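You operate a simulated robot arm through the tools that you are given. There is no shell and no other tool. Be economical: measure what you need, move in short steps, check, and stop when the job is done.

You are at the controls of a simulated two-armed robot. One attempt, no reset.

JOB
Put the green handled cup in the inside of the basin. Then take the lilac cloth and leave it on the drawer side of the table. Then lift the teal loop lid open. The order counts. Set down upright: green handled cup.

The check looks at the end state, three seconds after you hand in, the way a careful person would. Anything else that was tipped, shoved, dropped, spilled or broken makes it a failure. Lids that push on must go on centred and level and be pressed home; caps that screw on are set level and turned clockwise until they are tight. Flat cloth is picked up by pressing the open fingertips on it (5 to 10 N) and closing them slowly along it; thin cloth reads only 2 to 8 mm in the jaws.

ROBOT AND FRAMES
Two 7-joint arms with two-finger parallel grippers on one trunk, on a base that drives. Base frame: it is fixed to the floor where the robot stands at the start and does not move with it; the origin is under the middle of the robot, x ahead of it, y to its left, z up. Readings come in m, degrees, newtons and seconds.
The left shoulder is at the start at [0.07, 0.176, 1.095], the right one opposite. Places, roughly: drawer side of the table [-2.1, 0, 0.8]; inside of the basin [-1.2, -1.8, 0.8]; lilac cloth [-0.75, 2.25, 0.75]; teal loop lid [-1.5, -2, 1]. Payload 3.43 kg a hand.
Tool frame (each hand has its own): the origin (TCP) lies between the finger pads and is the grasp point; the fingertips stand 0.03 m ahead of it; z points along the fingers, y is the line along which they close. Largest opening 0.094 m; finger width 0.028, thickness 0.01; the body of the gripper, 0.05 by 0.096 m, starts 0.055 m behind the TCP.
Orientation is that of the tool frame in the base frame, as a unit quaternion [x, y, z, w]. With the fingers straight down and closing along the base's y, the tool's x points along the base's -x, its y along +y and its z along -z.

CONTROLS
- The arms move only by the tool play_rows. It takes "left_series", "right_series" or both (then of equal length, played together; a hand with none holds still); each is a list of rows, each an object (a shift or turn left out is 0, a gripper value left out holds the last) with "translation": the shift along the tool's x, y, z in units of 20 mm (1.0 is 20 mm), a list of three; "rot": the turn, a rotation vector about the tool's x, y, z in units of 8 degrees (1.0 is 8 degrees), a list of three; "fingers": the gripper command, from -1 (fully open) to 1 (shut), values between in proportion. In form: [{"translation": [dx, dy, dz], "rot": [wx, wy, wz], "fingers": fingers}, ...]. A call has 1 to 12 rows; each row shifts and turns the commanded pose from where the row before left it, along the tool's axes as they then stand. A call with a number of a shift or a turn outside -1 to 1 is refused whole. A row lasts 0.2 s, in which the tool goes at most 0.05 m and 8.6 degrees; a call with a longer step from one row to the next is refused whole, and so is a gripper value outside its range. A pose out of reach is approached as far as the arm can. The call stops where the force on the tool passes 40 N (or 10 N more than at its start, if that is more) or the arm is blocked; 0.2 s more then pass. Each finger travels about 0.153 m/s and halts on what it meets, pressing with about 29 N; the grip force reading is that of the motor and also rises with nothing between the fingers. The clock runs only during rows and for 0.2 s after the last one: add rows that do not move to give the fingers time. The reply holds the time, the measured pose of the TCP, the force on the tool along the base axes, the opening and the grip force, in the units named above and with some noise, with the torque about the TCP (base axes, N m) and any sound that the robot's microphone picked up.
- Cameras (640 x 400 px; columns grow to the right, rows downward): "scene" is now at [0.1216, -0.0444, 1.4348]; the picture's right is [-0.48, -0.88, -0.00], its down [-0.49, 0.27, -0.83] and it looks along [0.73, -0.39, -0.56] (base axes); focal length 282 px, centre (320, 200). "left" rides on the left gripper at [0.076, -0.014, -0.102] in its tool frame; the picture's right is [0.18, 0.98, 0.00], its down [-0.75, 0.14, -0.64] and it looks along [-0.63, 0.12, 0.77] (tool axes); focal length 243 px, centre (320, 200). "right" rides on the right gripper at [0.076, 0.014, -0.103] in its tool frame; the picture's right is [-0.18, 0.98, 0.00], its down [-0.75, -0.14, -0.64] and it looks along [-0.63, -0.12, 0.77] (tool axes); focal length 243 px, centre (320, 200).
- capture(camera): a new picture of that camera. It takes no simulated time.
- lift_body(by): slides the trunk up (or, below 0, down) by that many m; the arms and the scene camera ride with it, the base frame stays. It gives what a move gives, with no picture.
- base_move(legs): drives the robot by 1 to 6 legs, each [ahead, turn to the left] in m and degrees, along the robot's own axes; the way and the turn of a leg run together, so that a leg with both is an arc; at most 1.5 m and 180 degrees a leg. The arms and the cameras ride along, it lands a little off, and it stops where it bumps. It gives what a move gives.
- head_to(pan, tilt): turns the head with the scene camera to pan (to the left, within 86 degrees either way) and tilt (down, from -29 to 69), counted from straight ahead of the robot. It gives what a move gives.
- probe_pixels(camera, pixels): for up to 12 pixels [column, row] of the newest picture of that camera ("zoom" is the newest enlarged one), the place [x, y, z] in the base frame of the surface seen there, good to about 0.002 m, but the place of the scene camera against the robot may be out by one fixed shift of up to 0.025 m in any direction. It takes no simulated time.
- enlarge(camera, box): a new picture of the part [left, top, right, bottom] of that camera's present view, enlarged. It takes no simulated time.
- hand_in(): hands the job in; it is judged then, once.

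Keep the steps short. Do not move on a guess: measure, check each grasp and each placing, and mend mistakes. In all there are 110 turns and 108 pictures (those below and enlarged ones count). Leave the grippers open and the arms clear of the work at the hand-in unless told otherwise, and finish with a single line.

The tools are called after "Request:" by a JSON object that holds its "method" and its "body". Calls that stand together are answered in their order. play_rows: Moves the arms, as the interface text tells. Its arguments: {"type":"object","properties":{"left_series":{"type":"array"},"right_series":{"type":"array"}},"required":[]} The other tools are called the same way: lift_body (by) slides the trunk up or down; base_move (legs) drives the base; head_to (pan, tilt) turns the head that bears the scene camera; capture (camera) takes a picture; probe_pixels (camera, pixels) gives the place of the surface under pixels of a picture; enlarge (camera, box) takes an enlarged picture of a part of a camera's view; hand_in () hands the job in.

At the start:

```text
time_s: 0.0
left_ee_pos: [0.5106, 0.0251, 1.2161]
left_tcp_rot: [-0.001, 1.0, 0.001, 0.0]
left_contact_force: [0.4, 0.1, -0.1]
left_ft_torque: [0.0, -0.01, 0.0]
left_finger_gap: 0.0938
left_finger_force: 0.0
right_ee_pos: [0.4131, -0.4147, 1.2571]
right_tcp_rot: [0.0, 1.0, 0.0, 0.0]
right_contact_force: [-0.2, 1.0, -0.3]
right_ft_torque: [0.01, 0.0, 0.0]
right_finger_gap: 0.0941
right_finger_force: 0.0
trunk travel left (down, up): [-0.675, 0.165]
robot x, y, heading: [-0.0014, -0.0003, -0.0]
head pan, tilt: [-28.4, 34.0]
```

scene: 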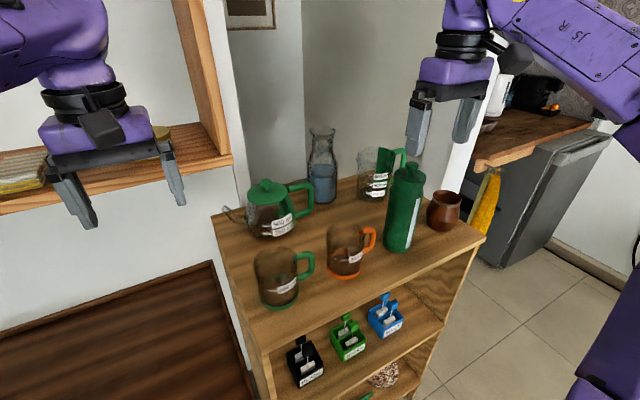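
right: 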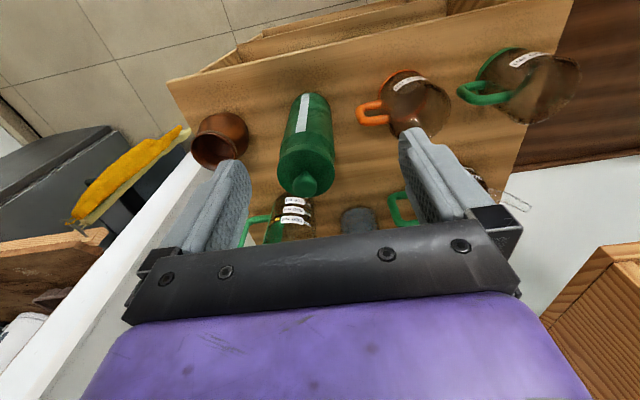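
left: 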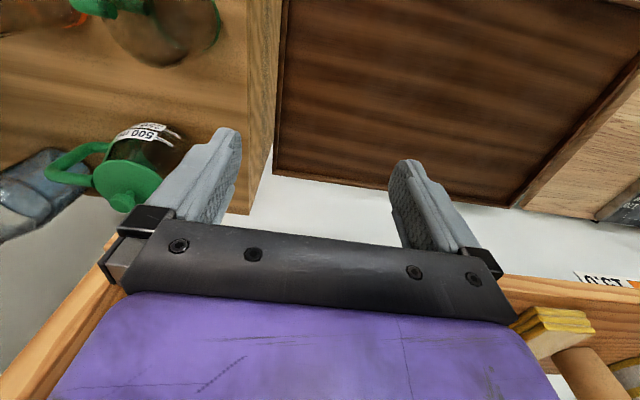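

I see a shelf ahead with a brown glass mug with a green handle near (278,280). I'll zoom in to identify it and measure places.

Request:
{"method": "enlarge", "body": {"camera": "scene", "box": [210, 110, 490, 330]}}

Request:
{"method": "probe_pixels", "body": {"camera": "scene", "pixels": [[278, 300], [258, 262], [297, 258], [310, 262], [308, 277], [270, 252], [350, 268], [240, 310], [470, 245], [225, 225], [277, 245], [340, 235]]}}

```text
1.82 times, centred on (350, 220) of scene
```

zoom: 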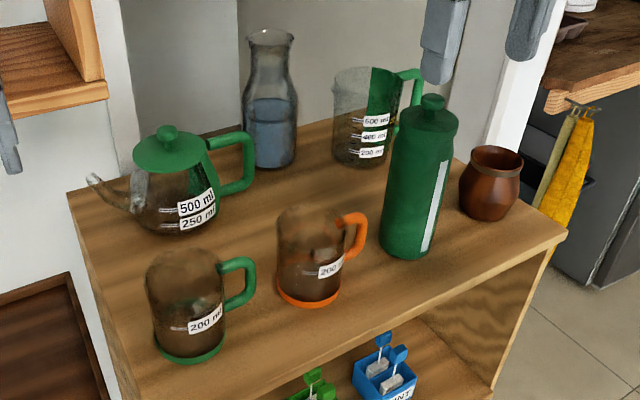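

```text
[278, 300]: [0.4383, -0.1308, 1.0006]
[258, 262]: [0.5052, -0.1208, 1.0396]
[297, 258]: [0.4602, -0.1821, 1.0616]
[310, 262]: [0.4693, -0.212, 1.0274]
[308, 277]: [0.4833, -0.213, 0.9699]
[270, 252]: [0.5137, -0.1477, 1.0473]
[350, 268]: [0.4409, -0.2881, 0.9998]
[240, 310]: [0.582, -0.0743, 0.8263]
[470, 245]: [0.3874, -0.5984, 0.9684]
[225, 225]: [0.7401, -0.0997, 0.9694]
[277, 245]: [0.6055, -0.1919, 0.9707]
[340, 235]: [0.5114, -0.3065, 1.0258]
```

Next I'll look closer at the cup itself (rim, handle, content).

Request:
{"method": "enlarge", "body": {"camera": "scene", "box": [240, 230, 336, 320]}}

Request:
{"method": "capture", "body": {"camera": "right"}}

Request:
{"method": "probe_pixels", "body": {"camera": "right", "pixels": [[530, 60], [578, 75], [500, 105], [486, 92], [462, 90], [478, 85], [490, 65], [515, 80], [545, 120], [418, 108], [375, 120], [440, 60]]}}

```text
4.44 times, centred on (288, 275) of scene
```

zoom: 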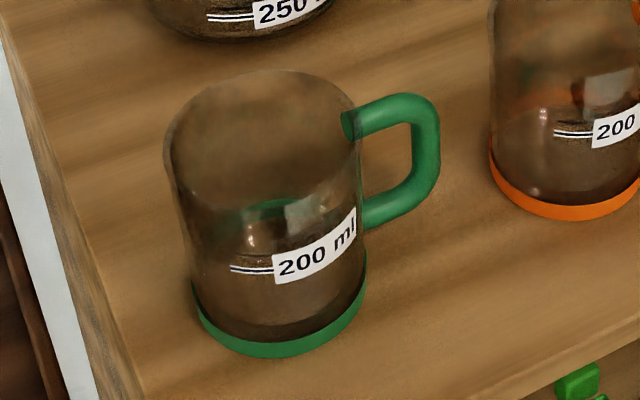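

```text
102 pictures are left
```

right: 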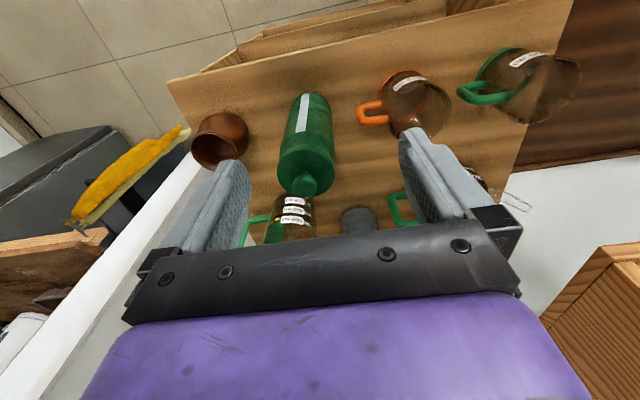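

```text
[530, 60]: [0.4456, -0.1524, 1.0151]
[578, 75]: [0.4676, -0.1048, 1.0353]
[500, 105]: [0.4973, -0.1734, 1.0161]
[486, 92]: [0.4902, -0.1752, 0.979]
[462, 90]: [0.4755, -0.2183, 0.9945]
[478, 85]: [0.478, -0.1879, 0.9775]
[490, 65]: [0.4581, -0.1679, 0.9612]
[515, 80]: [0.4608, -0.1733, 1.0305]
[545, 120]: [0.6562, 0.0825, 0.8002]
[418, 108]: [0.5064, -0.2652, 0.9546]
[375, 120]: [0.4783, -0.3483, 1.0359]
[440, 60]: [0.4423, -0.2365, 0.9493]
```

The cup is at roughly (0.47, -0.14), about 80 mm wide, handle toward -y. I'll use the left hand: shift it toward -y high above, then turn it 90° so that the fingers close along x, across the handle direction.

Request:
{"method": "play_rows", "body": {"left_series": [{"translation": [0, -1, 0], "fingers": -1}, {"translation": [0, -1, 0]}, {"translation": [0, -1, 0]}, {"translation": [0, -1, 0]}, {"translation": [0, -1, 0]}, {"translation": [0, 0, 0]}]}}

Request:
{"method": "play_rows", "body": {"left_series": [{"rot": [0, 0, 0.9375]}, {"rot": [0, 0, 0.9375]}, {"rot": [0, 0, 0.9375]}, {"rot": [0, 0, 0.9375]}, {"rot": [0, 0, 0.9375]}, {"rot": [0, 0, 0.9375]}, {"rot": [0, 0, 0.9375]}, {"rot": [0, 0, 0.9375]}, {"rot": [0, 0, 0.9375]}, {"rot": [0, 0, 0.9375]}, {"rot": [0, 0, 0.9375]}, {"rot": [0, 0, 0.9375]}]}}

Request:
{"method": "capture", "body": {"camera": "left"}}

```text
time_s: 1.6
left_ee_pos: [0.5283, -0.0461, 1.2164]
left_tcp_rot: [-0.027, 0.999, -0.017, -0.009]
left_contact_force: [-0.9, 0.0, -0.4]
left_ft_torque: [-0.02, -0.01, 0.06]
left_finger_gap: 0.0941
left_finger_force: 0.1
right_ee_pos: [0.4138, -0.4128, 1.2578]
right_tcp_rot: [0.0, 1.0, 0.0, 0.0]
right_contact_force: [0.4, 0.0, -0.2]
right_ft_torque: [0.03, 0.0, 0.0]
right_finger_gap: 0.0939
right_finger_force: 0.0
trunk travel left (down, up): [-0.675, 0.165]
robot x, y, heading: [-0.0008, -0.0029, 0.1]
head pan, tilt: [-28.4, 34.0]
stopped in row 6 (left hand): the arm was blocked; the commanded pose is now the measured one
```

```text
time_s: 4.2
left_ee_pos: [0.5342, -0.0397, 1.2178]
left_tcp_rot: [0.683, 0.73, -0.023, 0.007]
left_contact_force: [0.1, 0.2, 0.2]
left_ft_torque: [0.0, -0.02, -0.01]
left_finger_gap: 0.0939
left_finger_force: 0.1
right_ee_pos: [0.4138, -0.4151, 1.2567]
right_tcp_rot: [0.001, 1.0, 0.0, 0.001]
right_contact_force: [-0.2, 0.6, -0.7]
right_ft_torque: [-0.01, -0.04, 0.01]
right_finger_gap: 0.0939
right_finger_force: 0.1
trunk travel left (down, up): [-0.675, 0.165]
robot x, y, heading: [-0.004, -0.0013, 0.0]
head pan, tilt: [-28.4, 34.0]
```

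```text
101 pictures are left
```

left: 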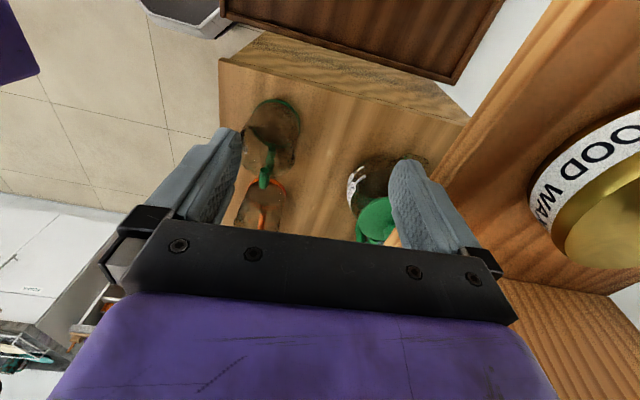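

The left arm got blocked by something (it slid to x 0.534). I'll look at the scene to find what it touched.

Request:
{"method": "head_to", "body": {"pan": 10, "tilt": 15}}

Request:
{"method": "capture", "body": {"camera": "scene"}}

Request:
{"method": "probe_pixels", "body": {"camera": "left", "pixels": [[600, 200], [560, 100], [480, 150], [270, 135], [300, 145], [262, 180], [244, 140], [290, 100], [385, 165], [265, 100]]}}

```text
time_s: 5.2
left_ee_pos: [0.5324, -0.0408, 1.2182]
left_tcp_rot: [0.683, 0.73, -0.024, 0.008]
left_contact_force: [-0.3, 1.0, 0.0]
left_ft_torque: [0.01, -0.01, -0.03]
left_finger_gap: 0.0938
left_finger_force: 0.0
right_ee_pos: [0.4121, -0.4142, 1.2581]
right_tcp_rot: [0.0, 1.0, -0.001, 0.0]
right_contact_force: [0.3, 0.3, -0.1]
right_ft_torque: [0.02, -0.03, 0.02]
right_finger_gap: 0.094
right_finger_force: 0.0
trunk travel left (down, up): [-0.675, 0.165]
robot x, y, heading: [-0.0018, 0.0027, 0.2]
head pan, tilt: [10.0, 15.0]
```

```text
100 pictures are left
```

scene: 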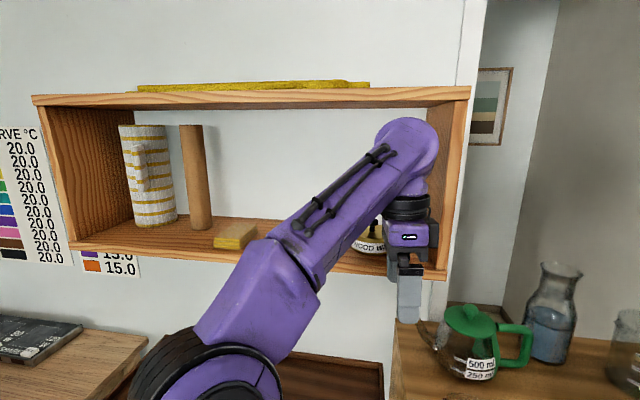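

```text
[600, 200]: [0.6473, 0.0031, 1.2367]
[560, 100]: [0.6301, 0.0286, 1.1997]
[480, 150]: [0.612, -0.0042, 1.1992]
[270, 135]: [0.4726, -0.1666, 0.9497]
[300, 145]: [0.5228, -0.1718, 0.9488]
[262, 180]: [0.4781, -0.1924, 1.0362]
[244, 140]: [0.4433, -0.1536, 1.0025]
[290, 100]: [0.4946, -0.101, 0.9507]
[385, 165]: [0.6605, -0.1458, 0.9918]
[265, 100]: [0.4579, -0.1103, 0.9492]
```

The left wrist is inside the wall cabinet's mouth. I'll pull it straight back (−x), then over to −y in front of the cabinet.

Request:
{"method": "play_rows", "body": {"left_series": [{"translation": [0, -1, 0]}, {"translation": [0, -1, 0]}, {"translation": [0, -1, 0]}, {"translation": [0, -1, 0]}, {"translation": [0, -1, 0]}, {"translation": [0, -1, 0]}, {}]}}

Request:
{"method": "capture", "body": {"camera": "scene"}}

```text
time_s: 6.8
left_ee_pos: [0.4083, -0.0539, 1.2173]
left_tcp_rot: [0.691, 0.723, -0.015, 0.004]
left_contact_force: [-0.2, 0.3, -0.5]
left_ft_torque: [-0.01, 0.0, 0.01]
left_finger_gap: 0.094
left_finger_force: 0.0
right_ee_pos: [0.4149, -0.4144, 1.2564]
right_tcp_rot: [0.0, 1.0, 0.001, 0.0]
right_contact_force: [0.1, -0.1, -1.0]
right_ft_torque: [0.02, -0.01, 0.03]
right_finger_gap: 0.0938
right_finger_force: 0.1
trunk travel left (down, up): [-0.675, 0.165]
robot x, y, heading: [-0.0003, -0.0059, -0.4]
head pan, tilt: [10.0, 15.0]
```

```text
99 pictures are left
```

scene: 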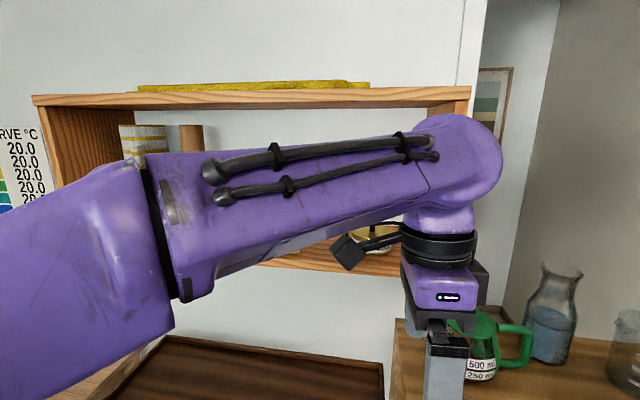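

Clear of the cabinet now. Move toward −y above the cup's line and straighten yaw.

Request:
{"method": "play_rows", "body": {"left_series": [{"translation": [-1, 0, 0], "rot": [0, 0, 0.32]}, {"translation": [-1, 0, 0]}, {"translation": [-1, 0, 0]}, {"translation": [-1, 0, 0]}, {"translation": [-0.5, 0, 0]}, {}]}}

Request:
{"method": "capture", "body": {"camera": "left"}}

```text
time_s: 8.4
left_ee_pos: [0.4172, -0.121, 1.2585]
left_tcp_rot: [0.693, 0.719, -0.037, 0.042]
left_contact_force: [-0.4, 1.0, 0.2]
left_ft_torque: [0.0, 0.02, 0.0]
left_finger_gap: 0.094
left_finger_force: 0.0
right_ee_pos: [0.4132, -0.4157, 1.2578]
right_tcp_rot: [0.0, 1.0, 0.001, 0.0]
right_contact_force: [-0.3, 0.3, 0.9]
right_ft_torque: [0.0, 0.01, 0.01]
right_finger_gap: 0.0943
right_finger_force: 0.0
trunk travel left (down, up): [-0.675, 0.165]
robot x, y, heading: [0.0015, -0.001, -0.1]
head pan, tilt: [10.0, 15.0]
stopped in row 6 (left hand): the arm was blocked; the commanded pose is now the measured one
```

```text
98 pictures are left
```

left: 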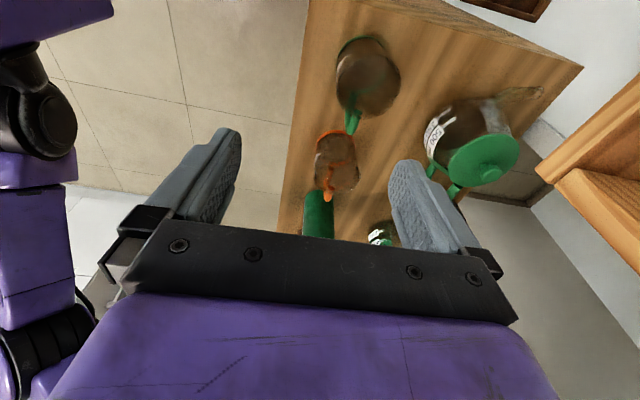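

The left arm strains there; the cup lies squarely in the right hand's zone. I'll withdraw the left hand to its own side and use the right one.

Request:
{"method": "play_rows", "body": {"left_series": [{"translation": [1, 0, 0]}, {"translation": [1, 0, 0]}, {"translation": [1, 0, 0]}, {"translation": [1, 0, 0]}, {"translation": [1, 0, 0]}, {"translation": [1, 0, 0]}, {"translation": [1, 0, 0]}, {"translation": [1, 0, 0]}, {"translation": [1, 0, 0]}, {"translation": [1, 0, 0]}, {"translation": [1, 0, 0]}, {"translation": [1, 0, 0]}]}}

Request:
{"method": "play_rows", "body": {"left_series": [{"translation": [0, -1, 0]}, {"translation": [0, -1, 0]}, {"translation": [0, -1, 0]}, {"translation": [1, 0, 0]}, {"translation": [1, 0, 0]}]}}

Request:
{"method": "head_to", "body": {"pan": -25, "tilt": 34}}

Request:
{"method": "capture", "body": {"camera": "scene"}}

```text
time_s: 11.1
left_ee_pos: [0.4081, 0.1146, 1.2312]
left_tcp_rot: [0.694, 0.718, -0.036, 0.039]
left_contact_force: [0.0, 0.6, -0.4]
left_ft_torque: [-0.01, -0.01, 0.03]
left_finger_gap: 0.0942
left_finger_force: 0.1
right_ee_pos: [0.413, -0.4138, 1.2578]
right_tcp_rot: [0.001, 1.0, -0.001, 0.001]
right_contact_force: [0.8, 0.4, 0.5]
right_ft_torque: [0.0, 0.01, 0.0]
right_finger_gap: 0.0942
right_finger_force: 0.0
trunk travel left (down, up): [-0.675, 0.165]
robot x, y, heading: [-0.0006, -0.001, 0.3]
head pan, tilt: [10.0, 15.0]
```

```text
time_s: 12.2
left_ee_pos: [0.3449, 0.1559, 1.2273]
left_tcp_rot: [0.694, 0.718, -0.035, 0.038]
left_contact_force: [0.5, 0.0, 0.5]
left_ft_torque: [-0.01, -0.02, -0.03]
left_finger_gap: 0.0941
left_finger_force: 0.0
right_ee_pos: [0.4141, -0.4131, 1.2577]
right_tcp_rot: [0.0, 1.0, 0.0, 0.0]
right_contact_force: [-0.2, -0.6, 0.5]
right_ft_torque: [0.0, 0.03, 0.0]
right_finger_gap: 0.0939
right_finger_force: 0.1
trunk travel left (down, up): [-0.675, 0.165]
robot x, y, heading: [0.0039, -0.0001, -0.0]
head pan, tilt: [10.0, 15.0]
```

```text
time_s: 13.3
left_ee_pos: [0.3467, 0.1539, 1.2247]
left_tcp_rot: [0.695, 0.717, -0.035, 0.039]
left_contact_force: [0.3, -0.3, -0.3]
left_ft_torque: [-0.01, 0.0, -0.01]
left_finger_gap: 0.094
left_finger_force: 0.0
right_ee_pos: [0.4126, -0.4131, 1.2579]
right_tcp_rot: [0.0, 1.0, -0.001, -0.001]
right_contact_force: [0.5, -0.1, -0.3]
right_ft_torque: [0.02, 0.0, -0.02]
right_finger_gap: 0.0939
right_finger_force: 0.0
trunk travel left (down, up): [-0.675, 0.165]
robot x, y, heading: [-0.0004, 0.0023, 0.0]
head pan, tilt: [-25.0, 34.0]
```

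```text
97 pictures are left
```

scene: 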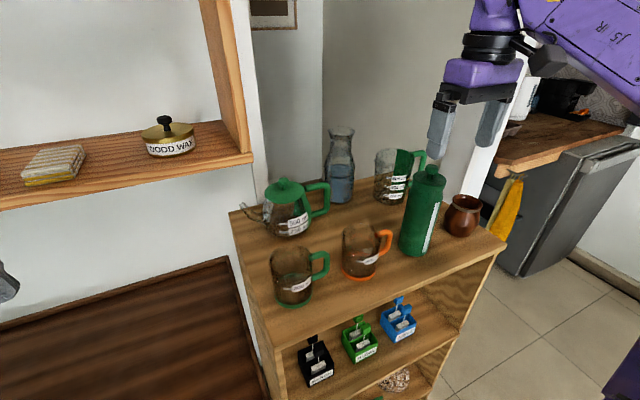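

Everything still stands. Now the right hand: shift toward the cup (+y 0.27, +x 0.06) at height.

Request:
{"method": "play_rows", "body": {"right_series": [{"translation": [0, 1, 0], "fingers": -1}, {"translation": [0, 1, 0]}, {"translation": [0, 1, 0]}, {"translation": [0, 1, 0]}, {"translation": [0, 1, 0]}, {"translation": [0, 1, 0]}, {"translation": [0, 1, 0]}, {"translation": [0, 1, 0]}, {"translation": [0, 1, 0]}, {"translation": [-1, 1, 0]}, {"translation": [-1, 1, 0]}, {"translation": [-0.5, 1, 0]}]}}

Request:
{"method": "play_rows", "body": {"right_series": [{"rot": [0, 0, -0.9375]}, {"rot": [0, 0, -0.9375]}, {"rot": [0, 0, -0.9375]}, {"rot": [0, 0, -0.9375]}, {"rot": [0, 0, -0.9375]}, {"rot": [0, 0, -0.9375]}, {"rot": [0, 0, -0.9375]}, {"rot": [0, 0, -0.9375]}, {"rot": [0, 0, -0.9375]}, {"rot": [0, 0, -0.9375]}, {"rot": [0, 0, -0.9375]}, {"rot": [0, 0, -0.9375]}]}}

Request:
{"method": "capture", "body": {"camera": "right"}}

```text
time_s: 15.9
left_ee_pos: [0.3465, 0.1545, 1.226]
left_tcp_rot: [0.693, 0.719, -0.036, 0.038]
left_contact_force: [-0.2, 0.1, -0.5]
left_ft_torque: [-0.02, 0.07, -0.02]
left_finger_gap: 0.094
left_finger_force: 0.1
right_ee_pos: [0.4647, -0.1742, 1.2573]
right_tcp_rot: [0.001, 1.0, 0.001, -0.001]
right_contact_force: [-0.3, 0.9, -0.3]
right_ft_torque: [-0.01, 0.02, -0.02]
right_finger_gap: 0.0942
right_finger_force: 0.0
trunk travel left (down, up): [-0.675, 0.165]
robot x, y, heading: [0.0007, -0.0028, -0.2]
head pan, tilt: [-25.0, 34.0]
```

```text
time_s: 18.5
left_ee_pos: [0.3451, 0.1539, 1.2261]
left_tcp_rot: [0.694, 0.718, -0.036, 0.039]
left_contact_force: [-0.3, 0.2, 0.9]
left_ft_torque: [-0.01, 0.01, -0.02]
left_finger_gap: 0.0938
left_finger_force: 0.1
right_ee_pos: [0.4655, -0.1733, 1.2575]
right_tcp_rot: [-0.707, 0.707, 0.0, 0.0]
right_contact_force: [0.6, 0.3, -0.4]
right_ft_torque: [0.02, -0.03, -0.02]
right_finger_gap: 0.0939
right_finger_force: 0.1
trunk travel left (down, up): [-0.675, 0.165]
robot x, y, heading: [0.003, -0.0045, 0.2]
head pan, tilt: [-25.0, 34.0]
```

```text
96 pictures are left
```

right: 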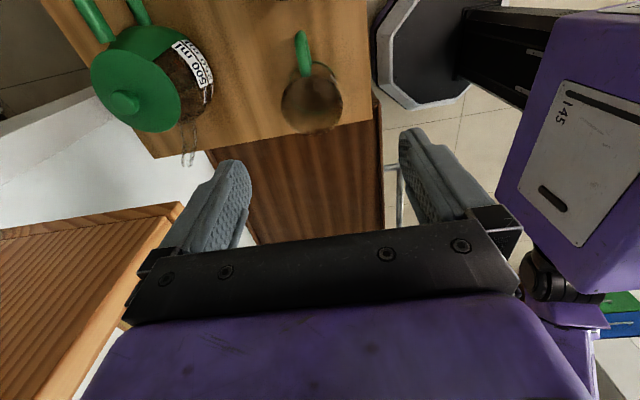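

Pose is exactly down, fingers close along x. The cup sits at (312,98). I'll measure its rim.

Request:
{"method": "enlarge", "body": {"camera": "right", "box": [262, 20, 372, 140]}}

Request:
{"method": "probe_pixels", "body": {"camera": "right", "pixels": [[283, 105], [287, 90], [342, 98], [341, 108], [311, 131], [300, 128], [318, 64], [305, 68], [302, 40], [312, 90], [350, 60], [325, 130]]}}

```text
3.33 times, centred on (317, 80) of right
```

zoom: 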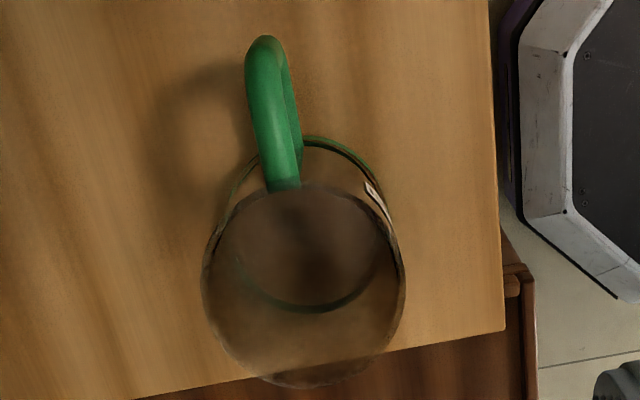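

```text
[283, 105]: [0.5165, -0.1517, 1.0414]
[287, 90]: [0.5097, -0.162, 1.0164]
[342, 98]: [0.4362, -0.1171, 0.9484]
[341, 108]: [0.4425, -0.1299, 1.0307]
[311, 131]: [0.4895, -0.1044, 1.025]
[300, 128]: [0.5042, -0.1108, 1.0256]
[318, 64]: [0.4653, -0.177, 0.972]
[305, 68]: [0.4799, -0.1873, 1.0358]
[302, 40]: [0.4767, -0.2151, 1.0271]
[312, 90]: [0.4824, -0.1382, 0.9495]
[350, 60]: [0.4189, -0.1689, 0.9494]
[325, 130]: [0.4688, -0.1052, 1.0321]
```

Request:
{"method": "probe_pixels", "body": {"camera": "zoom", "pixels": [[204, 275], [208, 250], [403, 275], [400, 250], [300, 188], [330, 188], [300, 383], [330, 380], [208, 300], [398, 310], [250, 370], [268, 60]]}}

```text
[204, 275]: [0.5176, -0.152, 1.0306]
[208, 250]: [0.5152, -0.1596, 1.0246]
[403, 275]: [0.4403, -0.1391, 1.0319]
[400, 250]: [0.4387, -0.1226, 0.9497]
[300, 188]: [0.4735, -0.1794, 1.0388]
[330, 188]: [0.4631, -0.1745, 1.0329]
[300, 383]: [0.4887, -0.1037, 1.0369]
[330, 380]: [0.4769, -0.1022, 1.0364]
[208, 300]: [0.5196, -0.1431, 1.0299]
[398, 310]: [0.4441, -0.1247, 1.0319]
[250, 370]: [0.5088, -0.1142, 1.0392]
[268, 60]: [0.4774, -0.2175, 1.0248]
```

Cup center (0.4795, −0.141), rim z 1.04, width 79 mm. Align above it and drop to fingertips just above the rim, then check.

Request:
{"method": "play_rows", "body": {"right_series": [{"translation": [-0.8, -0.35, 0]}, {"translation": [-0.8, -0.35, 0]}, {"translation": [0, 0, 1]}, {"translation": [0, 0, 1]}, {"translation": [0, 0, 1]}, {"translation": [0, 0, 1]}, {"translation": [0, 0, 1]}, {"translation": [0, 0, 1]}, {"translation": [0, 0, 1]}, {}, {}]}}

Request:
{"method": "capture", "body": {"camera": "right"}}

```text
time_s: 20.9
left_ee_pos: [0.3461, 0.1544, 1.2268]
left_tcp_rot: [0.694, 0.718, -0.036, 0.039]
left_contact_force: [0.5, -0.4, -0.2]
left_ft_torque: [-0.02, -0.02, -0.03]
left_finger_gap: 0.0941
left_finger_force: 0.0
right_ee_pos: [0.4773, -0.1439, 1.117]
right_tcp_rot: [-0.706, 0.708, 0.0, 0.0]
right_contact_force: [0.2, -0.4, 0.3]
right_ft_torque: [0.02, -0.03, -0.05]
right_finger_gap: 0.0937
right_finger_force: 0.0
trunk travel left (down, up): [-0.675, 0.165]
robot x, y, heading: [0.0019, 0.0025, -0.0]
head pan, tilt: [-25.0, 34.0]
```

```text
94 pictures are left
```

right: 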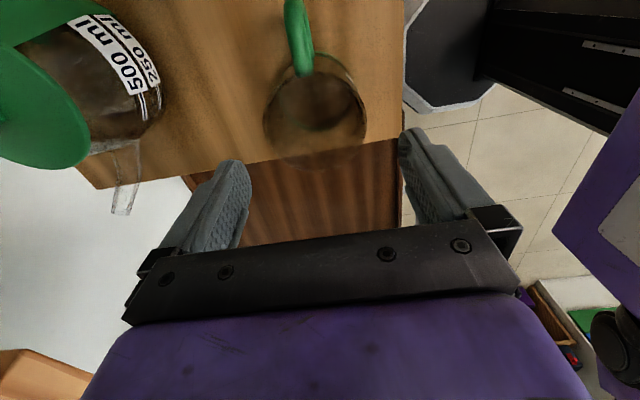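

Request:
{"method": "probe_pixels", "body": {"camera": "right", "pixels": [[265, 118], [264, 130], [267, 140], [365, 110], [366, 120], [363, 132], [315, 168], [300, 168], [305, 76], [235, 165], [405, 135]]}}

```text
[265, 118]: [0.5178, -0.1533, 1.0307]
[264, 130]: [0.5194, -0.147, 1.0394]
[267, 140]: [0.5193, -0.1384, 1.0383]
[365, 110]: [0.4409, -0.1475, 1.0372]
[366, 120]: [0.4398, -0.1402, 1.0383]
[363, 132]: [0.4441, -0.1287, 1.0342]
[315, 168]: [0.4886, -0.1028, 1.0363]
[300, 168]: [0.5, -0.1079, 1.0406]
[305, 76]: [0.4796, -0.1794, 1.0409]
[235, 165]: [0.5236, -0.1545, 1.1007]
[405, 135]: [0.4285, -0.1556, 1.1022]
```

Center confirmed (0.4797, −0.141). Small correction and go down around the cup to TCP z≈1.0.

Request:
{"method": "play_rows", "body": {"right_series": [{"translation": [-0.14, -0.12, 0]}, {"translation": [0, 0, 0.9]}, {"translation": [0, 0, 0.8]}, {"translation": [0, 0, 0.8]}, {"translation": [0, 0, 0.8]}, {"translation": [0, 0, 0.8]}, {"translation": [0, 0, 0.8]}, {"translation": [0, 0, 0.8]}, {}, {}]}}

Request:
{"method": "capture", "body": {"camera": "right"}}

Request:
{"method": "capture", "body": {"camera": "scene"}}

```text
time_s: 23.1
left_ee_pos: [0.3468, 0.1543, 1.2253]
left_tcp_rot: [0.694, 0.718, -0.035, 0.038]
left_contact_force: [1.2, 0.3, -0.5]
left_ft_torque: [-0.01, 0.01, 0.0]
left_finger_gap: 0.0941
left_finger_force: 0.2
right_ee_pos: [0.4795, -0.141, 1.0027]
right_tcp_rot: [-0.706, 0.708, 0.001, 0.0]
right_contact_force: [0.3, 0.4, 0.4]
right_ft_torque: [-0.01, -0.03, 0.0]
right_finger_gap: 0.0938
right_finger_force: 0.1
trunk travel left (down, up): [-0.675, 0.165]
robot x, y, heading: [0.0031, -0.0004, -0.1]
head pan, tilt: [-25.0, 34.0]
```

```text
93 pictures are left
```

right: 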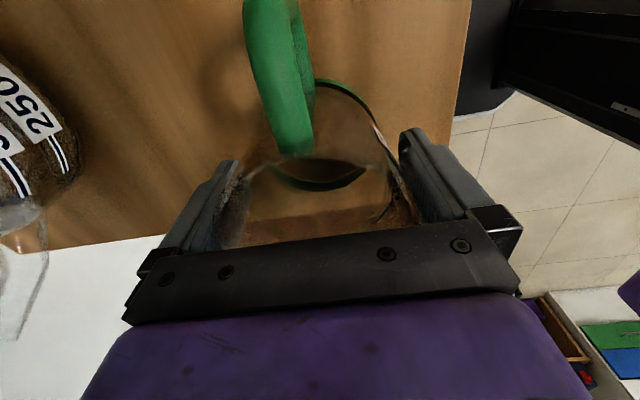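

```text
92 pictures are left
```

scene: 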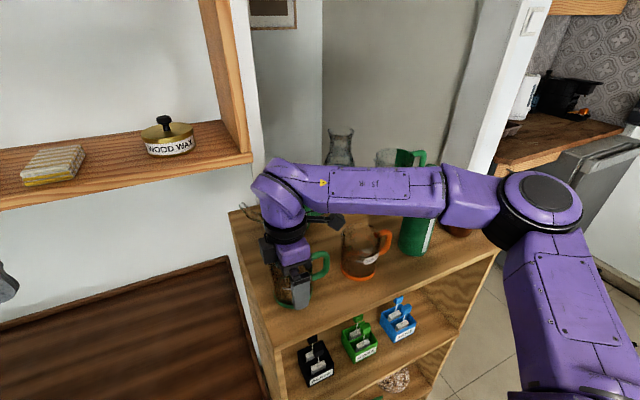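

Fingers straddle the cup with no contact. Close gently, then read the grip.

Request:
{"method": "play_rows", "body": {"right_series": [{"fingers": -0.85}, {"fingers": -0.75}, {"fingers": -0.6}, {"fingers": -0.4}, {"fingers": 0}, {"fingers": 0.5}, {"fingers": 1}, {}, {}]}}

Request:
{"method": "play_rows", "body": {"right_series": [{"translation": [0, 0, -0.5]}, {"translation": [0, 0, -0.5]}, {"translation": [0, 0, -0.5]}, {"translation": [0, 0, -0.5]}, {}]}}

Request:
{"method": "capture", "body": {"camera": "right"}}

```text
time_s: 25.1
left_ee_pos: [0.3462, 0.1546, 1.226]
left_tcp_rot: [0.694, 0.718, -0.036, 0.038]
left_contact_force: [0.6, 0.6, 0.3]
left_ft_torque: [0.01, 0.02, -0.01]
left_finger_gap: 0.0939
left_finger_force: 0.0
right_ee_pos: [0.4798, -0.139, 1.0031]
right_tcp_rot: [-0.707, 0.708, 0.0, 0.001]
right_contact_force: [1.1, -1.0, 2.1]
right_ft_torque: [-0.06, 0.03, 0.03]
right_finger_gap: 0.0793
right_finger_force: 28.9
trunk travel left (down, up): [-0.675, 0.165]
robot x, y, heading: [0.0003, -0.0003, 0.1]
head pan, tilt: [-25.0, 34.0]
```

```text
time_s: 26.3
left_ee_pos: [0.3464, 0.1541, 1.2266]
left_tcp_rot: [0.695, 0.718, -0.036, 0.037]
left_contact_force: [0.2, 0.0, -0.9]
left_ft_torque: [0.02, 0.0, 0.0]
left_finger_gap: 0.0941
left_finger_force: 0.1
right_ee_pos: [0.4796, -0.1411, 1.0432]
right_tcp_rot: [-0.706, 0.708, 0.0, 0.0]
right_contact_force: [0.1, -0.7, -2.9]
right_ft_torque: [0.01, -0.02, -0.04]
right_finger_gap: 0.079
right_finger_force: 28.9
trunk travel left (down, up): [-0.675, 0.165]
robot x, y, heading: [-0.0017, -0.002, -0.1]
head pan, tilt: [-25.0, 34.0]
```

```text
91 pictures are left
```

right: 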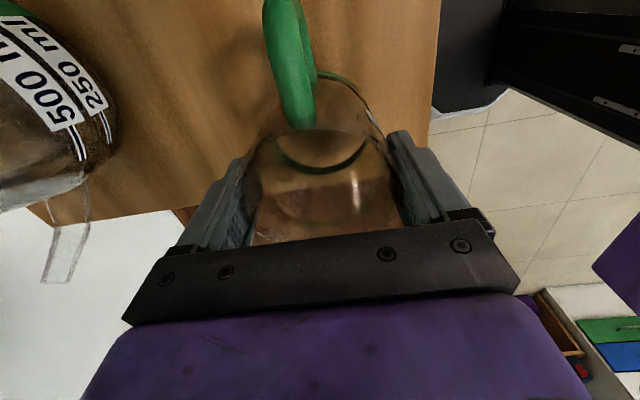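

Cup held (79 mm, 29 N). Raise it clear of everything, then look around before driving.

Request:
{"method": "play_rows", "body": {"right_series": [{"translation": [0, 0, -1]}, {"translation": [0, 0, -1]}, {"translation": [0, 0, -1]}, {"translation": [0, 0, -1]}, {"translation": [0, 0, -1]}, {"translation": [0, 0, -1]}, {"translation": [0, 0, -1]}, {"translation": [0, 0, -1]}, {"translation": [0, 0, -1]}, {"translation": [0, 0, -1]}, {}]}}

Request:
{"method": "head_to", "body": {"pan": -86, "tilt": 30}}

Request:
{"method": "capture", "body": {"camera": "scene"}}

Request:
{"method": "head_to", "body": {"pan": 86, "tilt": 30}}

Request:
{"method": "capture", "body": {"camera": "scene"}}

```text
time_s: 28.7
left_ee_pos: [0.3472, 0.1531, 1.2253]
left_tcp_rot: [0.695, 0.717, -0.037, 0.039]
left_contact_force: [0.4, -1.0, -0.8]
left_ft_torque: [-0.02, -0.02, 0.04]
left_finger_gap: 0.0941
left_finger_force: 0.1
right_ee_pos: [0.4816, -0.1371, 1.2427]
right_tcp_rot: [-0.706, 0.708, 0.0, 0.0]
right_contact_force: [-0.3, -0.9, -2.4]
right_ft_torque: [0.03, 0.02, -0.02]
right_finger_gap: 0.0793
right_finger_force: 29.2
trunk travel left (down, up): [-0.675, 0.165]
robot x, y, heading: [0.0009, -0.0012, -0.1]
head pan, tilt: [-25.0, 34.0]
```

```text
time_s: 30.0
left_ee_pos: [0.3457, 0.1529, 1.2269]
left_tcp_rot: [0.694, 0.718, -0.036, 0.038]
left_contact_force: [-0.2, -0.2, 0.1]
left_ft_torque: [0.03, 0.02, -0.03]
left_finger_gap: 0.0938
left_finger_force: 0.0
right_ee_pos: [0.4815, -0.1373, 1.244]
right_tcp_rot: [-0.707, 0.707, 0.0, 0.0]
right_contact_force: [-0.6, -0.2, -1.7]
right_ft_torque: [0.02, -0.02, 0.0]
right_finger_gap: 0.0791
right_finger_force: 29.0
trunk travel left (down, up): [-0.675, 0.165]
robot x, y, heading: [0.0027, 0.0012, 0.2]
head pan, tilt: [-85.9, 30.0]
```

```text
90 pictures are left
```

scene: 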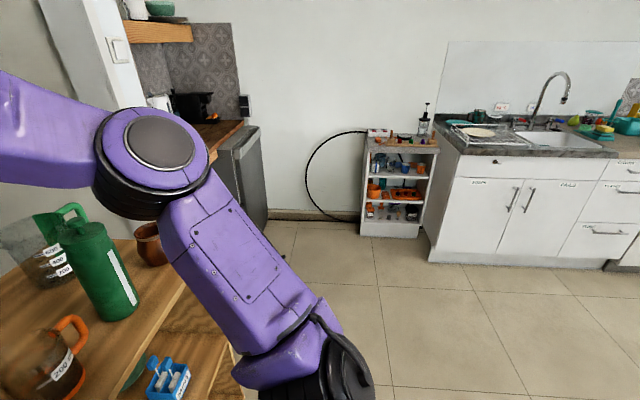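

```text
time_s: 32.6
left_ee_pos: [0.3455, 0.1543, 1.2263]
left_tcp_rot: [0.694, 0.718, -0.035, 0.039]
left_contact_force: [-0.3, -0.1, 0.4]
left_ft_torque: [0.0, 0.02, 0.04]
left_finger_gap: 0.0939
left_finger_force: 0.0
right_ee_pos: [0.4822, -0.1376, 1.2435]
right_tcp_rot: [-0.706, 0.708, 0.0, 0.0]
right_contact_force: [0.1, 0.4, -1.1]
right_ft_torque: [0.03, -0.03, 0.01]
right_finger_gap: 0.0791
right_finger_force: 29.1
trunk travel left (down, up): [-0.675, 0.165]
robot x, y, heading: [-0.0015, -0.0042, 0.0]
head pan, tilt: [85.9, 30.0]
```

```text
89 pictures are left
```

scene: 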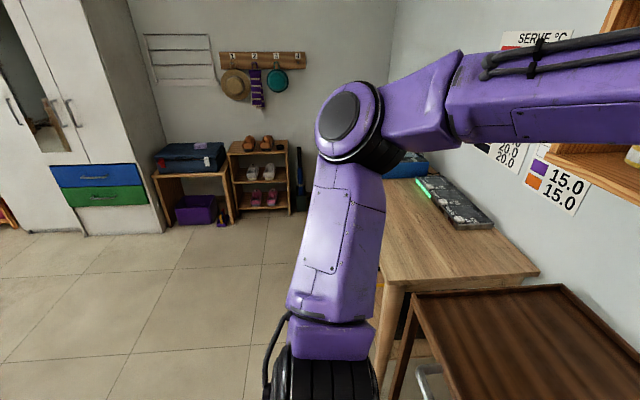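

Sink is on the −y wall (right), floor clear that way. Back off straight 0.5 m from the shelf.

Request:
{"method": "base_move", "body": {"legs": [[-0.5, 0]]}}

Request:
{"method": "base_move", "body": {"legs": [[0, -90]]}}

Request:
{"method": "head_to", "body": {"pan": -30, "tilt": 25}}

Request:
{"method": "capture", "body": {"camera": "scene"}}

```text
time_s: 35.5
left_ee_pos: [-0.1537, 0.1527, 1.2269]
left_tcp_rot: [0.698, 0.715, -0.036, 0.038]
left_contact_force: [-0.6, 0.2, 0.4]
left_ft_torque: [0.01, 0.0, -0.02]
left_finger_gap: 0.0941
left_finger_force: 0.1
right_ee_pos: [-0.02, -0.1385, 1.2439]
right_tcp_rot: [-0.704, 0.71, 0.0, 0.0]
right_contact_force: [-0.9, -0.3, -1.9]
right_ft_torque: [0.03, 0.0, -0.02]
right_finger_gap: 0.0792
right_finger_force: 29.3
trunk travel left (down, up): [-0.675, 0.165]
robot x, y, heading: [-0.4992, 0.0018, -0.7]
head pan, tilt: [85.9, 30.0]
```

```text
time_s: 39.7
left_ee_pos: [-0.3468, -0.3458, 1.226]
left_tcp_rot: [0.999, 0.015, -0.052, 0.002]
left_contact_force: [0.1, 0.1, 0.3]
left_ft_torque: [-0.02, -0.03, -0.03]
left_finger_gap: 0.0942
left_finger_force: 0.2
right_ee_pos: [-0.6397, -0.4794, 1.2423]
right_tcp_rot: [0.003, 1.0, 0.0, 0.0]
right_contact_force: [-0.2, 0.5, -1.8]
right_ft_torque: [0.01, -0.05, -0.01]
right_finger_gap: 0.0792
right_finger_force: 29.0
trunk travel left (down, up): [-0.675, 0.165]
robot x, y, heading: [-0.5035, -0.001, -90.4]
head pan, tilt: [85.9, 30.0]
```

```text
time_s: 41.7
left_ee_pos: [-0.3471, -0.3453, 1.2269]
left_tcp_rot: [0.999, 0.015, -0.052, 0.002]
left_contact_force: [0.0, -0.1, -1.2]
left_ft_torque: [-0.02, 0.04, -0.01]
left_finger_gap: 0.0941
left_finger_force: 0.0
right_ee_pos: [-0.6392, -0.4806, 1.2439]
right_tcp_rot: [0.002, 1.0, 0.0, 0.0]
right_contact_force: [0.7, 0.0, -0.9]
right_ft_torque: [-0.03, -0.04, -0.01]
right_finger_gap: 0.0792
right_finger_force: 28.7
trunk travel left (down, up): [-0.675, 0.165]
robot x, y, heading: [-0.5011, 0.0041, -90.1]
head pan, tilt: [-30.0, 25.0]
```

```text
88 pictures are left
```

scene: 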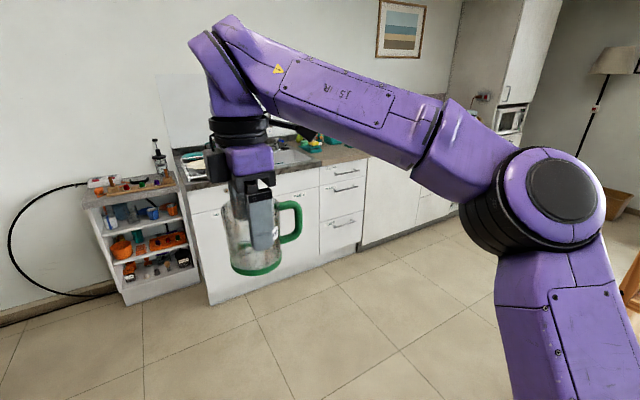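

Request:
{"method": "enlarge", "body": {"camera": "scene", "box": [160, 100, 420, 260]}}

Request:
{"method": "probe_pixels", "body": {"camera": "scene", "pixels": [[290, 157], [283, 170], [320, 148], [310, 165], [365, 155], [220, 270], [205, 187], [340, 222], [345, 165]]}}

```text
2.46 times, centred on (290, 180) of scene
```

zoom: 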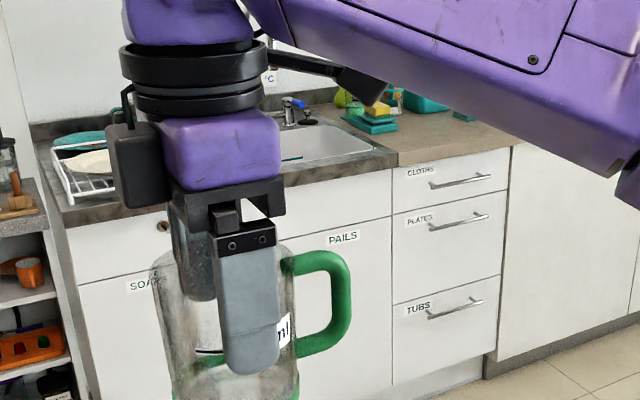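

```text
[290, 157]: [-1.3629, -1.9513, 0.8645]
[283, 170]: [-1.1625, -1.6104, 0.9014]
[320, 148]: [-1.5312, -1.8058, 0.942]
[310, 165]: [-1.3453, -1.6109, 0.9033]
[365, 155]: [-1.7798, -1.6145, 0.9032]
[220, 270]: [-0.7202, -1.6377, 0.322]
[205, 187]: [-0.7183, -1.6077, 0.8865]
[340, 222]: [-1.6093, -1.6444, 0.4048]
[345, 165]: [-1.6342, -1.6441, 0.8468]
```

Counter front edge at y≈−1.61, sink at x≈−1.05…−1.4. Drive toward (−1.1, −1.0), facing the sink.

Request:
{"method": "base_move", "body": {"legs": [[0, -30], [1.15, 0], [0, 30]]}}

Request:
{"method": "head_to", "body": {"pan": -5, "tilt": 35}}

Request:
{"method": "capture", "body": {"camera": "scene"}}

```text
time_s: 50.5
left_ee_pos: [-0.916, -1.3407, 1.2275]
left_tcp_rot: [0.998, 0.017, -0.052, 0.001]
left_contact_force: [0.9, -0.1, -0.3]
left_ft_torque: [0.0, -0.02, 0.02]
left_finger_gap: 0.094
left_finger_force: 0.0
right_ee_pos: [-1.2066, -1.4759, 1.2431]
right_tcp_rot: [0.0, 1.0, 0.0, 0.0]
right_contact_force: [0.1, 0.4, -2.6]
right_ft_torque: [0.05, -0.04, -0.03]
right_finger_gap: 0.0792
right_finger_force: 29.1
trunk travel left (down, up): [-0.675, 0.165]
robot x, y, heading: [-1.0718, -0.9965, -89.9]
head pan, tilt: [-30.0, 25.0]
```

```text
time_s: 51.3
left_ee_pos: [-0.9152, -1.3399, 1.2258]
left_tcp_rot: [0.998, 0.016, -0.053, 0.002]
left_contact_force: [-0.3, -0.2, -0.3]
left_ft_torque: [-0.03, 0.01, 0.02]
left_finger_gap: 0.0942
left_finger_force: 0.1
right_ee_pos: [-1.2059, -1.4752, 1.2429]
right_tcp_rot: [0.0, 1.0, 0.001, -0.001]
right_contact_force: [-0.9, 0.0, -2.7]
right_ft_torque: [0.0, 0.0, 0.03]
right_finger_gap: 0.0793
right_finger_force: 29.6
trunk travel left (down, up): [-0.675, 0.165]
robot x, y, heading: [-1.0703, -0.9931, -90.0]
head pan, tilt: [-5.0, 35.0]
```

```text
86 pictures are left
```

scene: 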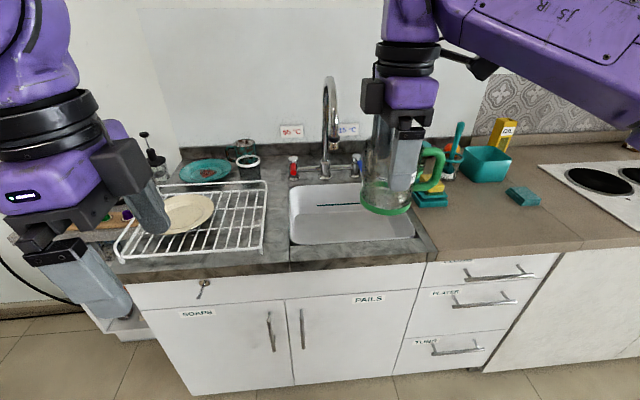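

Request:
{"method": "enlarge", "body": {"camera": "scene", "box": [260, 90, 560, 270]}}

Request:
{"method": "probe_pixels", "body": {"camera": "scene", "pixels": [[292, 235], [412, 232], [300, 188], [290, 212], [330, 225], [350, 185], [340, 212], [330, 80], [325, 140], [300, 170], [295, 253], [426, 250]]}}

```text
2.13 times, centred on (410, 180) of scene
```

zoom: 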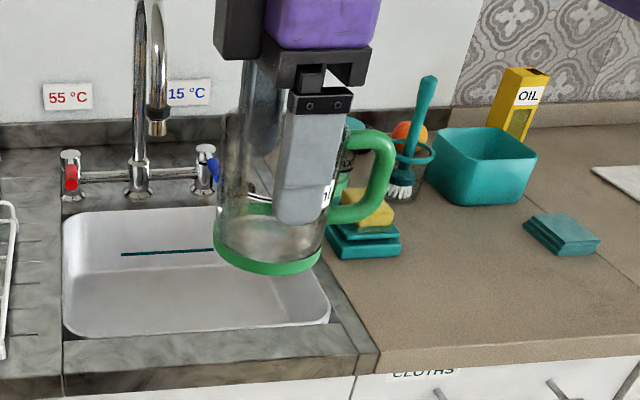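

```text
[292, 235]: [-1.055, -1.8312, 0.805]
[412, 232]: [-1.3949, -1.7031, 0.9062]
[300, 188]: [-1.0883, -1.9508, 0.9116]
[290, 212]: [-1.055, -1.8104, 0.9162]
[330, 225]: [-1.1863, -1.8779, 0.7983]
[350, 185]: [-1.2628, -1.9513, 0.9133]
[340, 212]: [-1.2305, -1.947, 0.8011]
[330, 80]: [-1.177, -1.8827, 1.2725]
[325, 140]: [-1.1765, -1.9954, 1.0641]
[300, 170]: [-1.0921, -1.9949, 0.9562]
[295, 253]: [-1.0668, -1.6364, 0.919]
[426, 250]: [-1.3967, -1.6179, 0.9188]
```

Basin spans x −1.055…−1.395, y −1.70…−1.95, floor z≈0.79; faucet spout at x −1.177, y −1.88. I'll place the cup at about (−1.27, −1.80). Drive ahead 0.2 m first.

Request:
{"method": "base_move", "body": {"legs": [[0.2, 0]]}}

Request:
{"method": "play_rows", "body": {"right_series": [{"translation": [1, 0, 0]}, {"translation": [1, 0, 0]}, {"translation": [1, 0, 0]}, {"translation": [0, -1, 0]}, {"translation": [0, -1, 0]}, {"translation": [0, -1, 0]}, {"translation": [0, -1, 0]}, {"translation": [0, -1, 0]}, {"translation": [0, -1, 0]}, {}]}}

Request:
{"method": "capture", "body": {"camera": "scene"}}

Request:
{"method": "capture", "body": {"camera": "right"}}

```text
time_s: 52.9
left_ee_pos: [-0.9164, -1.5405, 1.2273]
left_tcp_rot: [0.998, 0.016, -0.053, 0.003]
left_contact_force: [0.2, -0.2, -0.4]
left_ft_torque: [0.04, 0.01, 0.02]
left_finger_gap: 0.094
left_finger_force: 0.0
right_ee_pos: [-1.2061, -1.6755, 1.2438]
right_tcp_rot: [0.001, 1.0, 0.0, -0.001]
right_contact_force: [-0.7, -0.3, -2.5]
right_ft_torque: [0.02, -0.03, 0.0]
right_finger_gap: 0.0791
right_finger_force: 28.9
trunk travel left (down, up): [-0.675, 0.165]
robot x, y, heading: [-1.0713, -1.1972, -90.0]
head pan, tilt: [-5.0, 35.0]
```

```text
time_s: 55.1
left_ee_pos: [-0.9165, -1.54, 1.2269]
left_tcp_rot: [0.999, 0.016, -0.052, 0.002]
left_contact_force: [0.5, 0.3, 0.4]
left_ft_torque: [0.01, -0.03, 0.0]
left_finger_gap: 0.094
left_finger_force: 0.1
right_ee_pos: [-1.267, -1.7895, 1.2413]
right_tcp_rot: [0.0, 1.0, -0.001, 0.0]
right_contact_force: [-1.0, 0.1, -1.3]
right_ft_torque: [0.02, -0.04, 0.0]
right_finger_gap: 0.0793
right_finger_force: 29.1
right hand out of reach, approached as far as the arm can: row 9
trunk travel left (down, up): [-0.675, 0.165]
robot x, y, heading: [-1.0701, -1.1911, -90.1]
head pan, tilt: [-5.0, 35.0]
```

```text
84 pictures are left
```

scene: 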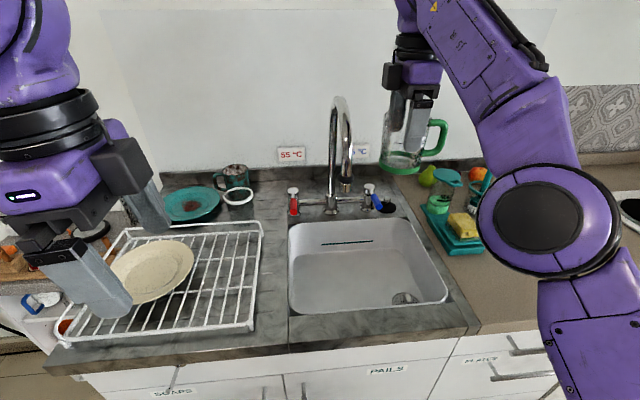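

```text
83 pictures are left
```

right: 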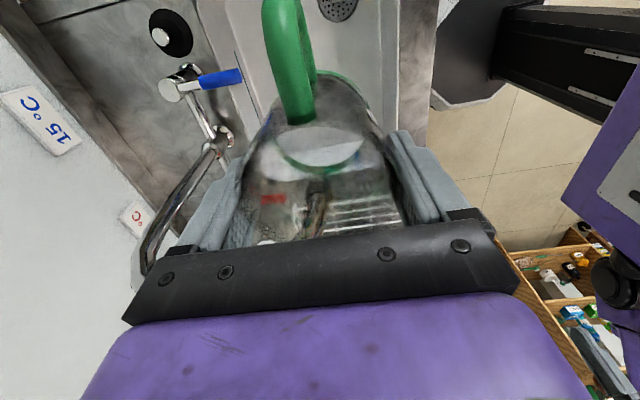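

Basin now clearly visible. Measure its edges and floor in both cameras.

Request:
{"method": "probe_pixels", "body": {"camera": "scene", "pixels": [[292, 222], [413, 219], [446, 296], [292, 308], [360, 265], [400, 270], [405, 298], [350, 240], [380, 250], [348, 190], [340, 100], [355, 322]]}}

Request:
{"method": "probe_pixels", "body": {"camera": "right", "pixels": [[335, 8], [240, 40], [375, 40], [395, 60], [425, 60], [245, 95], [215, 60], [195, 200], [340, 40], [355, 70], [250, 10]]}}

```text
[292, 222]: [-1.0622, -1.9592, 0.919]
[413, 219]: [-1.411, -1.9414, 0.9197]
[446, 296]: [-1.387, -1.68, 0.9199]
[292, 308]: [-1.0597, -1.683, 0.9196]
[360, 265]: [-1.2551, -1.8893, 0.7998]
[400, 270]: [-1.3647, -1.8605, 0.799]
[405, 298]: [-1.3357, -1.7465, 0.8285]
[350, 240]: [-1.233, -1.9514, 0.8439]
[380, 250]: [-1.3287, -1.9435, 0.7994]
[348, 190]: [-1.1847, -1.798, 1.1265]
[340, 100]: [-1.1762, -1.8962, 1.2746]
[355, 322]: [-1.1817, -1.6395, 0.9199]
```

```text
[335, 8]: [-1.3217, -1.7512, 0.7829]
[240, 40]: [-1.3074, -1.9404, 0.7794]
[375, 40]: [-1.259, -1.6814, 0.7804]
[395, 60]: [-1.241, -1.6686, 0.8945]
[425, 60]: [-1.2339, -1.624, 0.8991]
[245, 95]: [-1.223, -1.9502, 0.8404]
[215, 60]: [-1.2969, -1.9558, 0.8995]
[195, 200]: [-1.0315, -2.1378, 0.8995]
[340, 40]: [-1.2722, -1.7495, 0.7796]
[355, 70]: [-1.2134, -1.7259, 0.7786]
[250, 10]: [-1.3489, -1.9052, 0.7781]
```

Right-camera truth: rim z 0.899, floor 0.779. Check where the right elbow and forearm are relative to the counter items before lowering.

Request:
{"method": "probe_pixels", "body": {"camera": "scene", "pixels": [[537, 215], [510, 90], [490, 170], [570, 160], [440, 60], [447, 178], [460, 225], [440, 205], [475, 240], [560, 290]]}}

Request:
{"method": "enlarge", "body": {"camera": "scene", "box": [380, 130, 540, 270]}}

```text
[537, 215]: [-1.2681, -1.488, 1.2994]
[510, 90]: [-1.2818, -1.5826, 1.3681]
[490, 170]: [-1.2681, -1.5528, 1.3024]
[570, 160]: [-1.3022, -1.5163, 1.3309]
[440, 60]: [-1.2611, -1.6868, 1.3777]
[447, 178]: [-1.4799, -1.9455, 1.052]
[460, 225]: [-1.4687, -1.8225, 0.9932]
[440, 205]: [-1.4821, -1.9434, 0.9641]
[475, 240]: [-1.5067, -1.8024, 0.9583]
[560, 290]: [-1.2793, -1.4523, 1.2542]
```

```text
2.86 times, centred on (460, 200) of scene
```

zoom: 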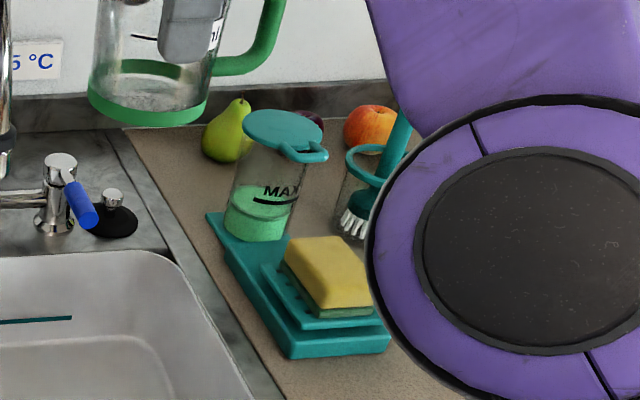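

The teal lid with a front loop tab sits on the soap jar at about (−1.48, −1.94). Elbow is high, fine to lower with the arm. Shift to x −1.28 and descend 0.2 m, watching clearances.

Request:
{"method": "play_rows", "body": {"right_series": [{"translation": [0.7, 0.4, 0]}, {"translation": [0, 0, 1]}, {"translation": [0, 0, 1]}, {"translation": [0, 0, 1]}, {"translation": [0, 0, 1]}, {"translation": [0, 0, 1]}, {"translation": [0, 0, 1]}, {"translation": [0, 0, 1]}, {"translation": [0, 0, 1]}, {"translation": [0, 0, 1]}, {}]}}

Request:
{"method": "capture", "body": {"camera": "scene"}}

Request:
{"method": "capture", "body": {"camera": "right"}}

```text
time_s: 57.5
left_ee_pos: [-0.9161, -1.5418, 1.2274]
left_tcp_rot: [0.998, 0.016, -0.052, 0.003]
left_contact_force: [-0.2, -0.3, 0.4]
left_ft_torque: [0.0, -0.02, -0.01]
left_finger_gap: 0.0939
left_finger_force: 0.0
right_ee_pos: [-1.2797, -1.7798, 1.0607]
right_tcp_rot: [0.001, 1.0, 0.0, 0.0]
right_contact_force: [0.2, 0.0, -1.8]
right_ft_torque: [-0.01, -0.03, 0.03]
right_finger_gap: 0.0792
right_finger_force: 28.7
trunk travel left (down, up): [-0.675, 0.165]
robot x, y, heading: [-1.0729, -1.196, -90.1]
head pan, tilt: [-5.0, 35.0]
```

```text
81 pictures are left
```

scene: 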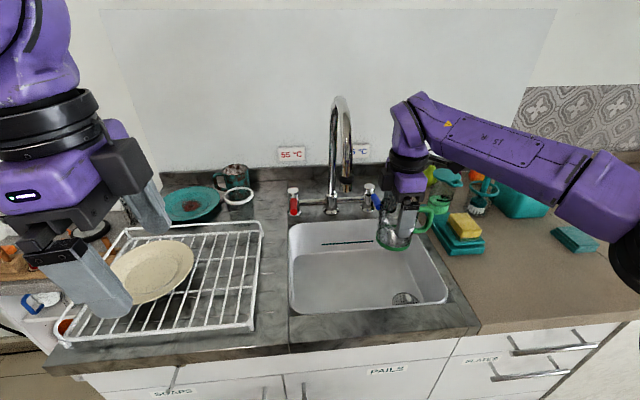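

```text
80 pictures are left
```

right: 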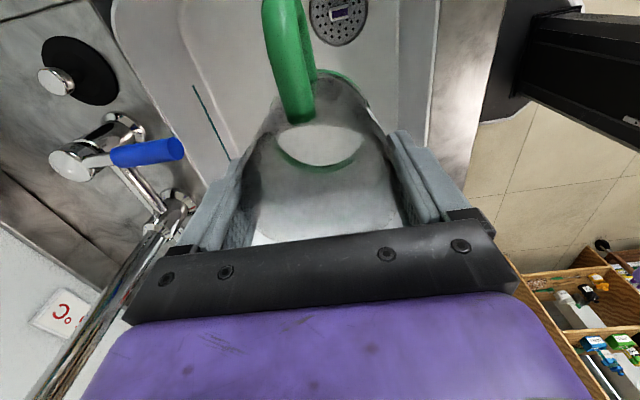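

The forearm now swings over the soap jar side; measure its heights before lowering more.

Request:
{"method": "probe_pixels", "body": {"camera": "scene", "pixels": [[450, 155], [500, 175], [560, 210], [600, 190], [625, 250], [520, 140], [440, 120], [408, 150], [447, 178], [510, 200], [345, 190], [625, 300]]}}

```text
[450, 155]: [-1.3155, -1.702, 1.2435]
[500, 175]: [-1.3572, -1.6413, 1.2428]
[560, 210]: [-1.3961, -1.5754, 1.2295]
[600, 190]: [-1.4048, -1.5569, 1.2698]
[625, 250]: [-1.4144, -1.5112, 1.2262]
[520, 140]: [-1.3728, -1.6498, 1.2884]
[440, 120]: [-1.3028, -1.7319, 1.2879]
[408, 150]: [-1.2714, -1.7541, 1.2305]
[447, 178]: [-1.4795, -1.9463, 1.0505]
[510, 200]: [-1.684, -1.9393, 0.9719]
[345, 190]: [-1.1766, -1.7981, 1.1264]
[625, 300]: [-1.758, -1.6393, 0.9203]
```

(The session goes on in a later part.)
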